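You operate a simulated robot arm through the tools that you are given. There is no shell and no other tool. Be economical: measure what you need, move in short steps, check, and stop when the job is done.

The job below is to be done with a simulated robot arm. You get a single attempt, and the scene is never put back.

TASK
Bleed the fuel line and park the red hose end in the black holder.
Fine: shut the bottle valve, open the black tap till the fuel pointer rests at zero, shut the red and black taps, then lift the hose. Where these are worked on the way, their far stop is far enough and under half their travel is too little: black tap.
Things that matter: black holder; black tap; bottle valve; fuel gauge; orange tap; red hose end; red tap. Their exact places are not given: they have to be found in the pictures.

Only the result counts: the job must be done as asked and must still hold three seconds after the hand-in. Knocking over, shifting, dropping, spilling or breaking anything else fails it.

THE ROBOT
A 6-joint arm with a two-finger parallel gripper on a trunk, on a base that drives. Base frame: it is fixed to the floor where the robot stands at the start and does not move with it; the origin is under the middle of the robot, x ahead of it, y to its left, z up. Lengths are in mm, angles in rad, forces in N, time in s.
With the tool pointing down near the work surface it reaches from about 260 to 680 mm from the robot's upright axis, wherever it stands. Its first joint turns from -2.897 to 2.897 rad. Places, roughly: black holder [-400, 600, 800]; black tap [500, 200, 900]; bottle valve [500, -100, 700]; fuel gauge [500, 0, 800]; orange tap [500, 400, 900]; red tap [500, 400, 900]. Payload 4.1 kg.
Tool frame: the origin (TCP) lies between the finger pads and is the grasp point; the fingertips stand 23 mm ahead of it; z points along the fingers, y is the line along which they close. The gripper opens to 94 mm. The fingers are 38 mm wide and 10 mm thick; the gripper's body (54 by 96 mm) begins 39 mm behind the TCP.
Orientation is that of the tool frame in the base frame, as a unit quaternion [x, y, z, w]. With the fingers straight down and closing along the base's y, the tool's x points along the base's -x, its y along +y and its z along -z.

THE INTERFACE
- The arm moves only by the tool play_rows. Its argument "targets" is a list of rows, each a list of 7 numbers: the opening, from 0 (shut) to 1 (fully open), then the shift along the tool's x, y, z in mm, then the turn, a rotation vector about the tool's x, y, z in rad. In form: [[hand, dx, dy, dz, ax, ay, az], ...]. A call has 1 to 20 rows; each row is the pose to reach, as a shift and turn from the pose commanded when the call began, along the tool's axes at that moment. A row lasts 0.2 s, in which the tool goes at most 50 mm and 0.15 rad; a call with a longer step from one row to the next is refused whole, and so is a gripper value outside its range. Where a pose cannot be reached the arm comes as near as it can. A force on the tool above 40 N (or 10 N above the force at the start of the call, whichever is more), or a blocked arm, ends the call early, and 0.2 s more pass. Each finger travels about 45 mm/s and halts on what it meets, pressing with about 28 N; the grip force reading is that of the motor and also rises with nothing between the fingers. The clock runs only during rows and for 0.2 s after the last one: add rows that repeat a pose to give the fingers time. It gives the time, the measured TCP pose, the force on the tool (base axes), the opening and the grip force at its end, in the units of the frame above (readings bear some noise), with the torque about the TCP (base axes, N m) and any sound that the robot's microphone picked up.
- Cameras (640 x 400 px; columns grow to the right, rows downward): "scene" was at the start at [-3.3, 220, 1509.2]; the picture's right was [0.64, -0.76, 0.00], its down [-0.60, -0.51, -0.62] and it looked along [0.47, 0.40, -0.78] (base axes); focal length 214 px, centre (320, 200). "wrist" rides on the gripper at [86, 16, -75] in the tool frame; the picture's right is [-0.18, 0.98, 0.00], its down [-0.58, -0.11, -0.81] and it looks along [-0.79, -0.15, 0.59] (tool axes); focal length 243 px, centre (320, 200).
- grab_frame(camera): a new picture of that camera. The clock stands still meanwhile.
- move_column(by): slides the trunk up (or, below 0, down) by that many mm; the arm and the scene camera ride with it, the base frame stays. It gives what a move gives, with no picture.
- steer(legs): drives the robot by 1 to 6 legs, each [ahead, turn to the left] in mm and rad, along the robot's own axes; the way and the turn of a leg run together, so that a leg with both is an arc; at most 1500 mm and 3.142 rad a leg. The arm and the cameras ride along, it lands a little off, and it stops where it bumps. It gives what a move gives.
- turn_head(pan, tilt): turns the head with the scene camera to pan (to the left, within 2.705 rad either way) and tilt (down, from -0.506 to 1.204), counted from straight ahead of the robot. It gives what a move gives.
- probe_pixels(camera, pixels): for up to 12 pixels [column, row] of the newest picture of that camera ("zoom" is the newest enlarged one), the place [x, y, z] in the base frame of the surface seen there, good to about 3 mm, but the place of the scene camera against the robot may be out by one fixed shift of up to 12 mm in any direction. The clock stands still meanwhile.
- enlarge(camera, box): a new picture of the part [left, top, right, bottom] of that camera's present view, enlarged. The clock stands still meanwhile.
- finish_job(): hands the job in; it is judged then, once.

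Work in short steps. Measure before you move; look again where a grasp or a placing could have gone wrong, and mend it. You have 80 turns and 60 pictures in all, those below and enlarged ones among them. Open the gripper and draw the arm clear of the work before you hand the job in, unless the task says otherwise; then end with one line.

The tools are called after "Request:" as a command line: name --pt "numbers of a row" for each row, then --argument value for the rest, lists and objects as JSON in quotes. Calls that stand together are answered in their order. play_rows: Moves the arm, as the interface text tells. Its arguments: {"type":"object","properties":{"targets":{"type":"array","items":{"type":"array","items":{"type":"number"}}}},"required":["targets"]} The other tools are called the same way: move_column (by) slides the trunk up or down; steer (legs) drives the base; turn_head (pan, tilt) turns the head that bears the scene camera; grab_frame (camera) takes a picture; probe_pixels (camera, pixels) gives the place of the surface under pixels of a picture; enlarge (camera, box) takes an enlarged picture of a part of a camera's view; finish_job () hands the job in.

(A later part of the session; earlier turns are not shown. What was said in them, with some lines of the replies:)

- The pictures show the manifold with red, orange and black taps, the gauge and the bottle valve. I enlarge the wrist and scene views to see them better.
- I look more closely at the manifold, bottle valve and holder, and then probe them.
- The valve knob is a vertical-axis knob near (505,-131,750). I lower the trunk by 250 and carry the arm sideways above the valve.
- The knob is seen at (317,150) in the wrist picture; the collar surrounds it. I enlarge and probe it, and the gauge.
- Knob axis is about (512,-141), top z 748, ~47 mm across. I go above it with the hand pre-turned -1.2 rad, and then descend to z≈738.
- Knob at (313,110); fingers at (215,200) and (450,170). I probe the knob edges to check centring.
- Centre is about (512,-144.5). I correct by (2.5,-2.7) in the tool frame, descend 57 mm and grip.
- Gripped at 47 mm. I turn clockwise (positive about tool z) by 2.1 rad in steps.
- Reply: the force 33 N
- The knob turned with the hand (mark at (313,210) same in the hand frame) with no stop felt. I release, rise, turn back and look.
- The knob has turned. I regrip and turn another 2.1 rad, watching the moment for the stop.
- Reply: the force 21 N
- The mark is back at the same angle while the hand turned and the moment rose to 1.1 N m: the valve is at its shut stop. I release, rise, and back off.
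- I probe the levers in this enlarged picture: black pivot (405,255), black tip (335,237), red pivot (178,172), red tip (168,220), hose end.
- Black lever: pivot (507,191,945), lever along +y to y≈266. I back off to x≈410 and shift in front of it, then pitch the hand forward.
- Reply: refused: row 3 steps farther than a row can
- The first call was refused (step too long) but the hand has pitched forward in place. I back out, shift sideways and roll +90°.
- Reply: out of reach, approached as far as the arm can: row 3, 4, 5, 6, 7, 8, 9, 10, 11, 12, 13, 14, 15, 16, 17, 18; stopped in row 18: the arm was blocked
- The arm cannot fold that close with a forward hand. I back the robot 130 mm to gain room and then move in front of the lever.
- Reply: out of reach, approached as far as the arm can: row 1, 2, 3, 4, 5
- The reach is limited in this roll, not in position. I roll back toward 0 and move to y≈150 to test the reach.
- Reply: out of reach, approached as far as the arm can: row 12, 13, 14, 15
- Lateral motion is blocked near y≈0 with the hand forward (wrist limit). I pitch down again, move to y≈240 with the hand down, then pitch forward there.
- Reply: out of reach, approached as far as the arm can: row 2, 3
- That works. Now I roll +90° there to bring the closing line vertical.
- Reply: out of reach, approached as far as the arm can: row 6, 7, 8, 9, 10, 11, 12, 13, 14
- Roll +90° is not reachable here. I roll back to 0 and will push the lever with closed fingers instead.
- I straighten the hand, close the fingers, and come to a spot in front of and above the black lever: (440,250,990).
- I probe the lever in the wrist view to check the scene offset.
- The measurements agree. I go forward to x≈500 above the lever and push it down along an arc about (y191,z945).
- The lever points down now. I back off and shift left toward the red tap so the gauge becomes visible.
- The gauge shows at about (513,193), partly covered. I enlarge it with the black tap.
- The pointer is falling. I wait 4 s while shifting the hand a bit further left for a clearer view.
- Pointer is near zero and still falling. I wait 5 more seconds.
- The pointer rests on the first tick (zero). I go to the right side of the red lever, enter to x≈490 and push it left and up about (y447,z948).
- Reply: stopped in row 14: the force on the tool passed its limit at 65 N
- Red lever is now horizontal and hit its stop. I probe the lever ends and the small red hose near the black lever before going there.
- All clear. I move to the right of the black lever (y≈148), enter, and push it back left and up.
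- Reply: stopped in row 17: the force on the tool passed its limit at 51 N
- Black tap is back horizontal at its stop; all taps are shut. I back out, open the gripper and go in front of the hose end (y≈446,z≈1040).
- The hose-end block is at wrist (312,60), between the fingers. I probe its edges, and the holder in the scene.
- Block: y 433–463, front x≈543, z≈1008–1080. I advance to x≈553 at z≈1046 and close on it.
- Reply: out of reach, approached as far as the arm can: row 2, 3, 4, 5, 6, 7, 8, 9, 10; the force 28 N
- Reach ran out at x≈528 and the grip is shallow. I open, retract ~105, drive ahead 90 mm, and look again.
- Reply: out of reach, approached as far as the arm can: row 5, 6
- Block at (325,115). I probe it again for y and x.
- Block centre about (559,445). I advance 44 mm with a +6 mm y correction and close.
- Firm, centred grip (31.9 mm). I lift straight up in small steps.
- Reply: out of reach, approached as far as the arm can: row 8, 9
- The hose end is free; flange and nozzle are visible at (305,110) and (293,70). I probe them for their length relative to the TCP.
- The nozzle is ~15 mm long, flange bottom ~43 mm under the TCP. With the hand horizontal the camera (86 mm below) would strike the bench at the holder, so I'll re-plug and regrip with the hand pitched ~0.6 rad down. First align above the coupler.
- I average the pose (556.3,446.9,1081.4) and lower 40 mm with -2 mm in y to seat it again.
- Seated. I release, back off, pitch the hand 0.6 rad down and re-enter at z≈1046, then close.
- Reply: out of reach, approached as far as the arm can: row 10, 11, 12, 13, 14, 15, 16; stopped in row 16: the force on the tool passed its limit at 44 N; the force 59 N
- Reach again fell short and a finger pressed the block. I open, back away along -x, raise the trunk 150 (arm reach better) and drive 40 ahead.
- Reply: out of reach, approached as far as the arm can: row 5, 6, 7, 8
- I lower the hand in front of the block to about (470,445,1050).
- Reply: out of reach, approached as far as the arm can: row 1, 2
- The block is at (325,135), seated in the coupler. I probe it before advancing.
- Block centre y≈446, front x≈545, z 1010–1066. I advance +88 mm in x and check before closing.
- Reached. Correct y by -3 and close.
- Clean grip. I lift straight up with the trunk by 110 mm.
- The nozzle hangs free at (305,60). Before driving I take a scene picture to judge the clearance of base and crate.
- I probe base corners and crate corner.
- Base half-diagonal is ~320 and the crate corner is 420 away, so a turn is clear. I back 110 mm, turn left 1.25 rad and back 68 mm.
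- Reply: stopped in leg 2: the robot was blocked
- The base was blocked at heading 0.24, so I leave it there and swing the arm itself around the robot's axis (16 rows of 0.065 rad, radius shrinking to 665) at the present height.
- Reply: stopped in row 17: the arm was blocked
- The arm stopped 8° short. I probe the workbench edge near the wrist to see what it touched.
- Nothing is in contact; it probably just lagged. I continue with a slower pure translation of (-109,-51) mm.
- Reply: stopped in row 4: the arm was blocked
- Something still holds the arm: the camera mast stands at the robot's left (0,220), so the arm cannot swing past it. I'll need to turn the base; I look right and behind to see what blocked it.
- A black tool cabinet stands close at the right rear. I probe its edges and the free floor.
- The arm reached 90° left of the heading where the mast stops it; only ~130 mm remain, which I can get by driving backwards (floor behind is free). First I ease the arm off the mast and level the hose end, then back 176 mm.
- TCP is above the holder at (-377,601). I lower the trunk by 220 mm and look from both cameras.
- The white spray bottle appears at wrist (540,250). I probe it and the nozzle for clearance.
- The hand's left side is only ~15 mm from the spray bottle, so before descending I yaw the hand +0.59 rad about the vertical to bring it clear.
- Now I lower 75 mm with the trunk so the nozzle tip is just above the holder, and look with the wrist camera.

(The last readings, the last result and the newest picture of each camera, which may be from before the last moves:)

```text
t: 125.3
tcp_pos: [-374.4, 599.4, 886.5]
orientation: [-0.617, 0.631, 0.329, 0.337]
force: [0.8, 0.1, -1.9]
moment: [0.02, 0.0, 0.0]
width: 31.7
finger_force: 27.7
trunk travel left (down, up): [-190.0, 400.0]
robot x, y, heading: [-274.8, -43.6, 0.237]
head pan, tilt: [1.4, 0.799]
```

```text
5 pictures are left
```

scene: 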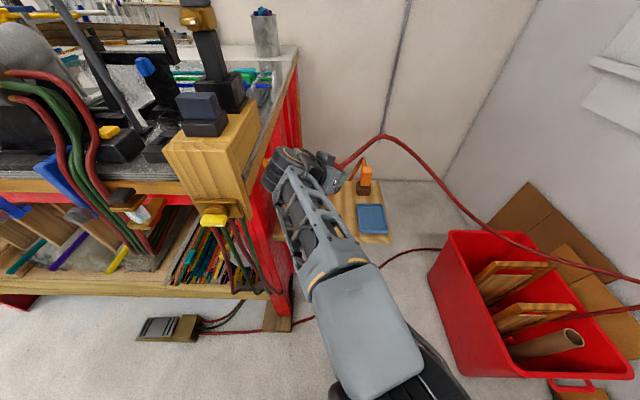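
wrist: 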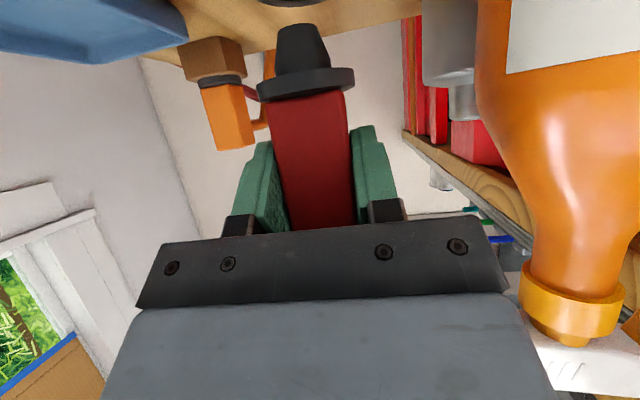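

The holder rim appears at the top edge (265–330, 0–5). I probe it and the nozzle.

Request:
probe_pixels --camera "wrist" --pixels '[[258, 0], [275, 3], [297, 4], [318, 3], [335, 0], [297, 0], [300, 27], [303, 60], [280, 60], [326, 60], [305, 85], [560, 150]]'

```text
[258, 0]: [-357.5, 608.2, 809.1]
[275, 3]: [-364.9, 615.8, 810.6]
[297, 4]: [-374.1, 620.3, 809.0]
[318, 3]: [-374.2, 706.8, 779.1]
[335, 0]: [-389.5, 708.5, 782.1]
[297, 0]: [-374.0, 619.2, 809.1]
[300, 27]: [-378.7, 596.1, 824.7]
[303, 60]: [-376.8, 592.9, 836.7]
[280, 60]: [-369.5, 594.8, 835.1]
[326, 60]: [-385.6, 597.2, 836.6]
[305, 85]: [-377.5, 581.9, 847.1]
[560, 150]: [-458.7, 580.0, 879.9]
```

Holder axis ≈ (-378,600), nozzle axis ≈ (-377.6,602.5), tip z≈825 and rim ≈812. I shift -2 mm in y and lower 24 mm in small steps, watching the force.

Request:
play_rows --pt "0 1.1 0 -1.7 0 0 0" --pt "0 4.4 0 0.5 0 0 0" --pt "0 7.7 0 2.8 0 0 0" --pt "0 11 0 5 0 0 0" --pt "0 14.4 0 7.2 0 0 0" --pt "0 17.7 0 9.5 0 0 0" --pt "0 21 0 11.7 0 0 0" --pt "0 21 0 11.7 0 0 0"

Request:
grab_frame --camera "wrist"

```text
t: 127.1
tcp_pos: [-375.0, 597.8, 862.7]
orientation: [-0.617, 0.631, 0.329, 0.337]
force: [-4.1, 0.0, -0.3]
moment: [0.01, 0.17, -0.01]
width: 31.8
finger_force: 28.3
trunk travel left (down, up): [-190.0, 400.0]
robot x, y, heading: [-278.7, -41.1, 0.236]
head pan, tilt: [1.4, 0.799]
```

```text
4 pictures are left
```

wrist: 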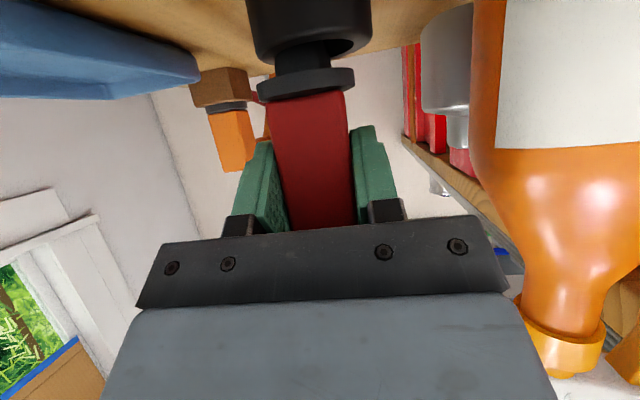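

The nozzle is entering the holder; a -4 N side force and the picture (holder centre ~5 px right) say shift 2.5 mm toward -x. I do so and lower about 7 mm more.

Request:
play_rows --pt "0 0 1.3 0 0 0 0" --pt "0 0 2.5 0 0 0 0" --pt "0 1.7 2.5 1.1 0 0 0" --pt "0 3.3 2.5 2.2 0 0 0" --pt "0 5 2.5 3.4 0 0 0" --pt "0 5.8 2.5 3.9 0 0 0" --pt "0 5.8 2.5 3.9 0 0 0"

Request:
grab_frame --camera "wrist"

```text
t: 128.7
tcp_pos: [-378.4, 598.3, 857.2]
orientation: [-0.617, 0.631, 0.328, 0.336]
force: [0.8, 0.6, -1.5]
moment: [-0.03, -0.01, 0.0]
width: 31.8
finger_force: 27.8
trunk travel left (down, up): [-190.0, 400.0]
robot x, y, heading: [-280.0, -40.3, 0.231]
head pan, tilt: [1.4, 0.799]
```

```text
3 pictures are left
```

wrist: 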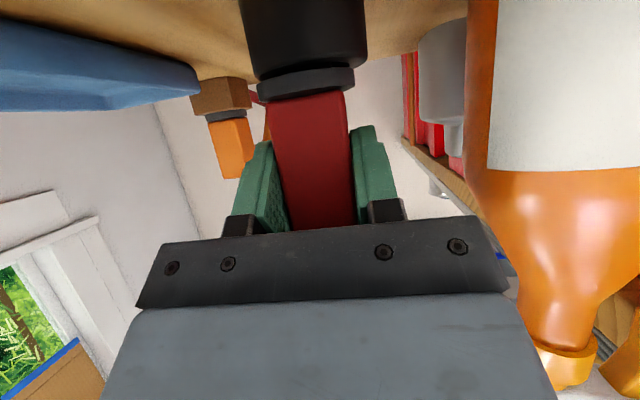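

Nearly seated with no side force. I lower a few more mm until the flange bears on the rim.

Request:
play_rows --pt "0 0.8 0 0.6 0 0 0" --pt "0 1.7 0 1.1 0 0 0" --pt "0 2.5 0 1.7 0 0 0" --pt "0 3.3 0 2.2 0 0 0" --pt "0 3.3 0 2.2 0 0 0"

```text
t: 129.9
tcp_pos: [-378.8, 596.3, 853.7]
orientation: [-0.617, 0.63, 0.33, 0.337]
force: [1.6, 2.8, 5.4]
moment: [0.01, -0.04, -0.02]
width: 31.5
finger_force: 28.0
trunk travel left (down, up): [-190.0, 400.0]
robot x, y, heading: [-281.1, -41.1, 0.233]
head pan, tilt: [1.4, 0.799]
```

The flange bears on the rim (+5 N). I open to 0.6 (spray bottle near) and retreat along the finger axis.

Request:
play_rows --pt "0.2 0 0 0 0 0 0" --pt "0.4 0 0 0 0 0 0" --pt "0.6 0 0 0 0 0 0" --pt "0.6 0 0 0 0 0 0" --pt "0.6 0 0 -15 0 0 0" --pt "0.6 0 0 -35 0 0 0" --pt "0.6 0 0 -60 0 0 0" --pt "0.6 0 0 -85 0 0 0" --pt "0.6 0 0 -85 0 0 0"

Request:
grab_frame --camera "wrist"

```text
t: 131.9
tcp_pos: [-379.9, 527.0, 898.6]
orientation: [-0.617, 0.631, 0.328, 0.337]
force: [0.1, 0.9, -0.4]
moment: [0.01, 0.02, 0.0]
width: 56.6
finger_force: 0.0
trunk travel left (down, up): [-190.0, 400.0]
robot x, y, heading: [-279.6, -39.8, 0.236]
head pan, tilt: [1.4, 0.799]
```

```text
2 pictures are left
```

wrist: 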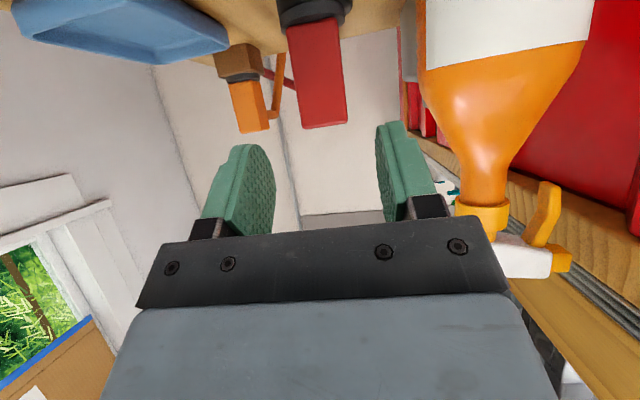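

Hose end stands parked in the holder at (315,70). I draw the arm further clear (right and back), and check the taps and gauge once more.

Request:
play_rows --pt "0.6 0 -20 -20 0 0 0" --pt "0.6 0 -45 -40 0 0 0" --pt "0.6 0 -70 -60 0 0 0" --pt "0.6 0 -70 -60 0 0 0"

Request:
turn_head --pan -0.05 --tilt 0.4

Request:
enlarge --camera "scene" --box '[180, 100, 480, 330]'

```text
t: 132.9
tcp_pos: [-307.8, 475.0, 934.2]
orientation: [-0.617, 0.631, 0.328, 0.336]
force: [0.5, -0.2, 0.9]
moment: [-0.02, 0.05, -0.01]
width: 56.3
finger_force: 0.1
trunk travel left (down, up): [-190.0, 400.0]
robot x, y, heading: [-279.8, -41.0, 0.237]
head pan, tilt: [1.4, 0.799]
```

```text
t: 134.5
tcp_pos: [-307.7, 475.5, 935.2]
orientation: [-0.618, 0.63, 0.329, 0.336]
force: [-0.2, -0.4, 0.1]
moment: [0.0, 0.01, 0.02]
width: 56.4
finger_force: 0.1
trunk travel left (down, up): [-190.0, 400.0]
robot x, y, heading: [-277.7, -44.5, 0.238]
head pan, tilt: [-0.051, 0.4]
```

```text
1.74 times, centred on (330, 215) of scene
```

zoom: 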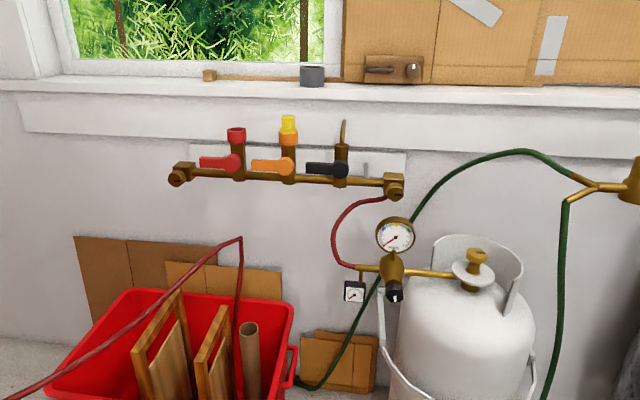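

All three levers are horizontal, the gauge pointer is at zero, the hose end is parked, and the hand is clear, so I hand it in.

Request:
finish_job

```text
The job is handed in.
```

I bled the fuel line, shut the bottle valve and the red and black taps, and parked the red hose end upright in the black holder; the job is handed in. The gauge read zero in the last picture. While turning, the base bumped something unseen and stopped. I saw nothing knocked over.
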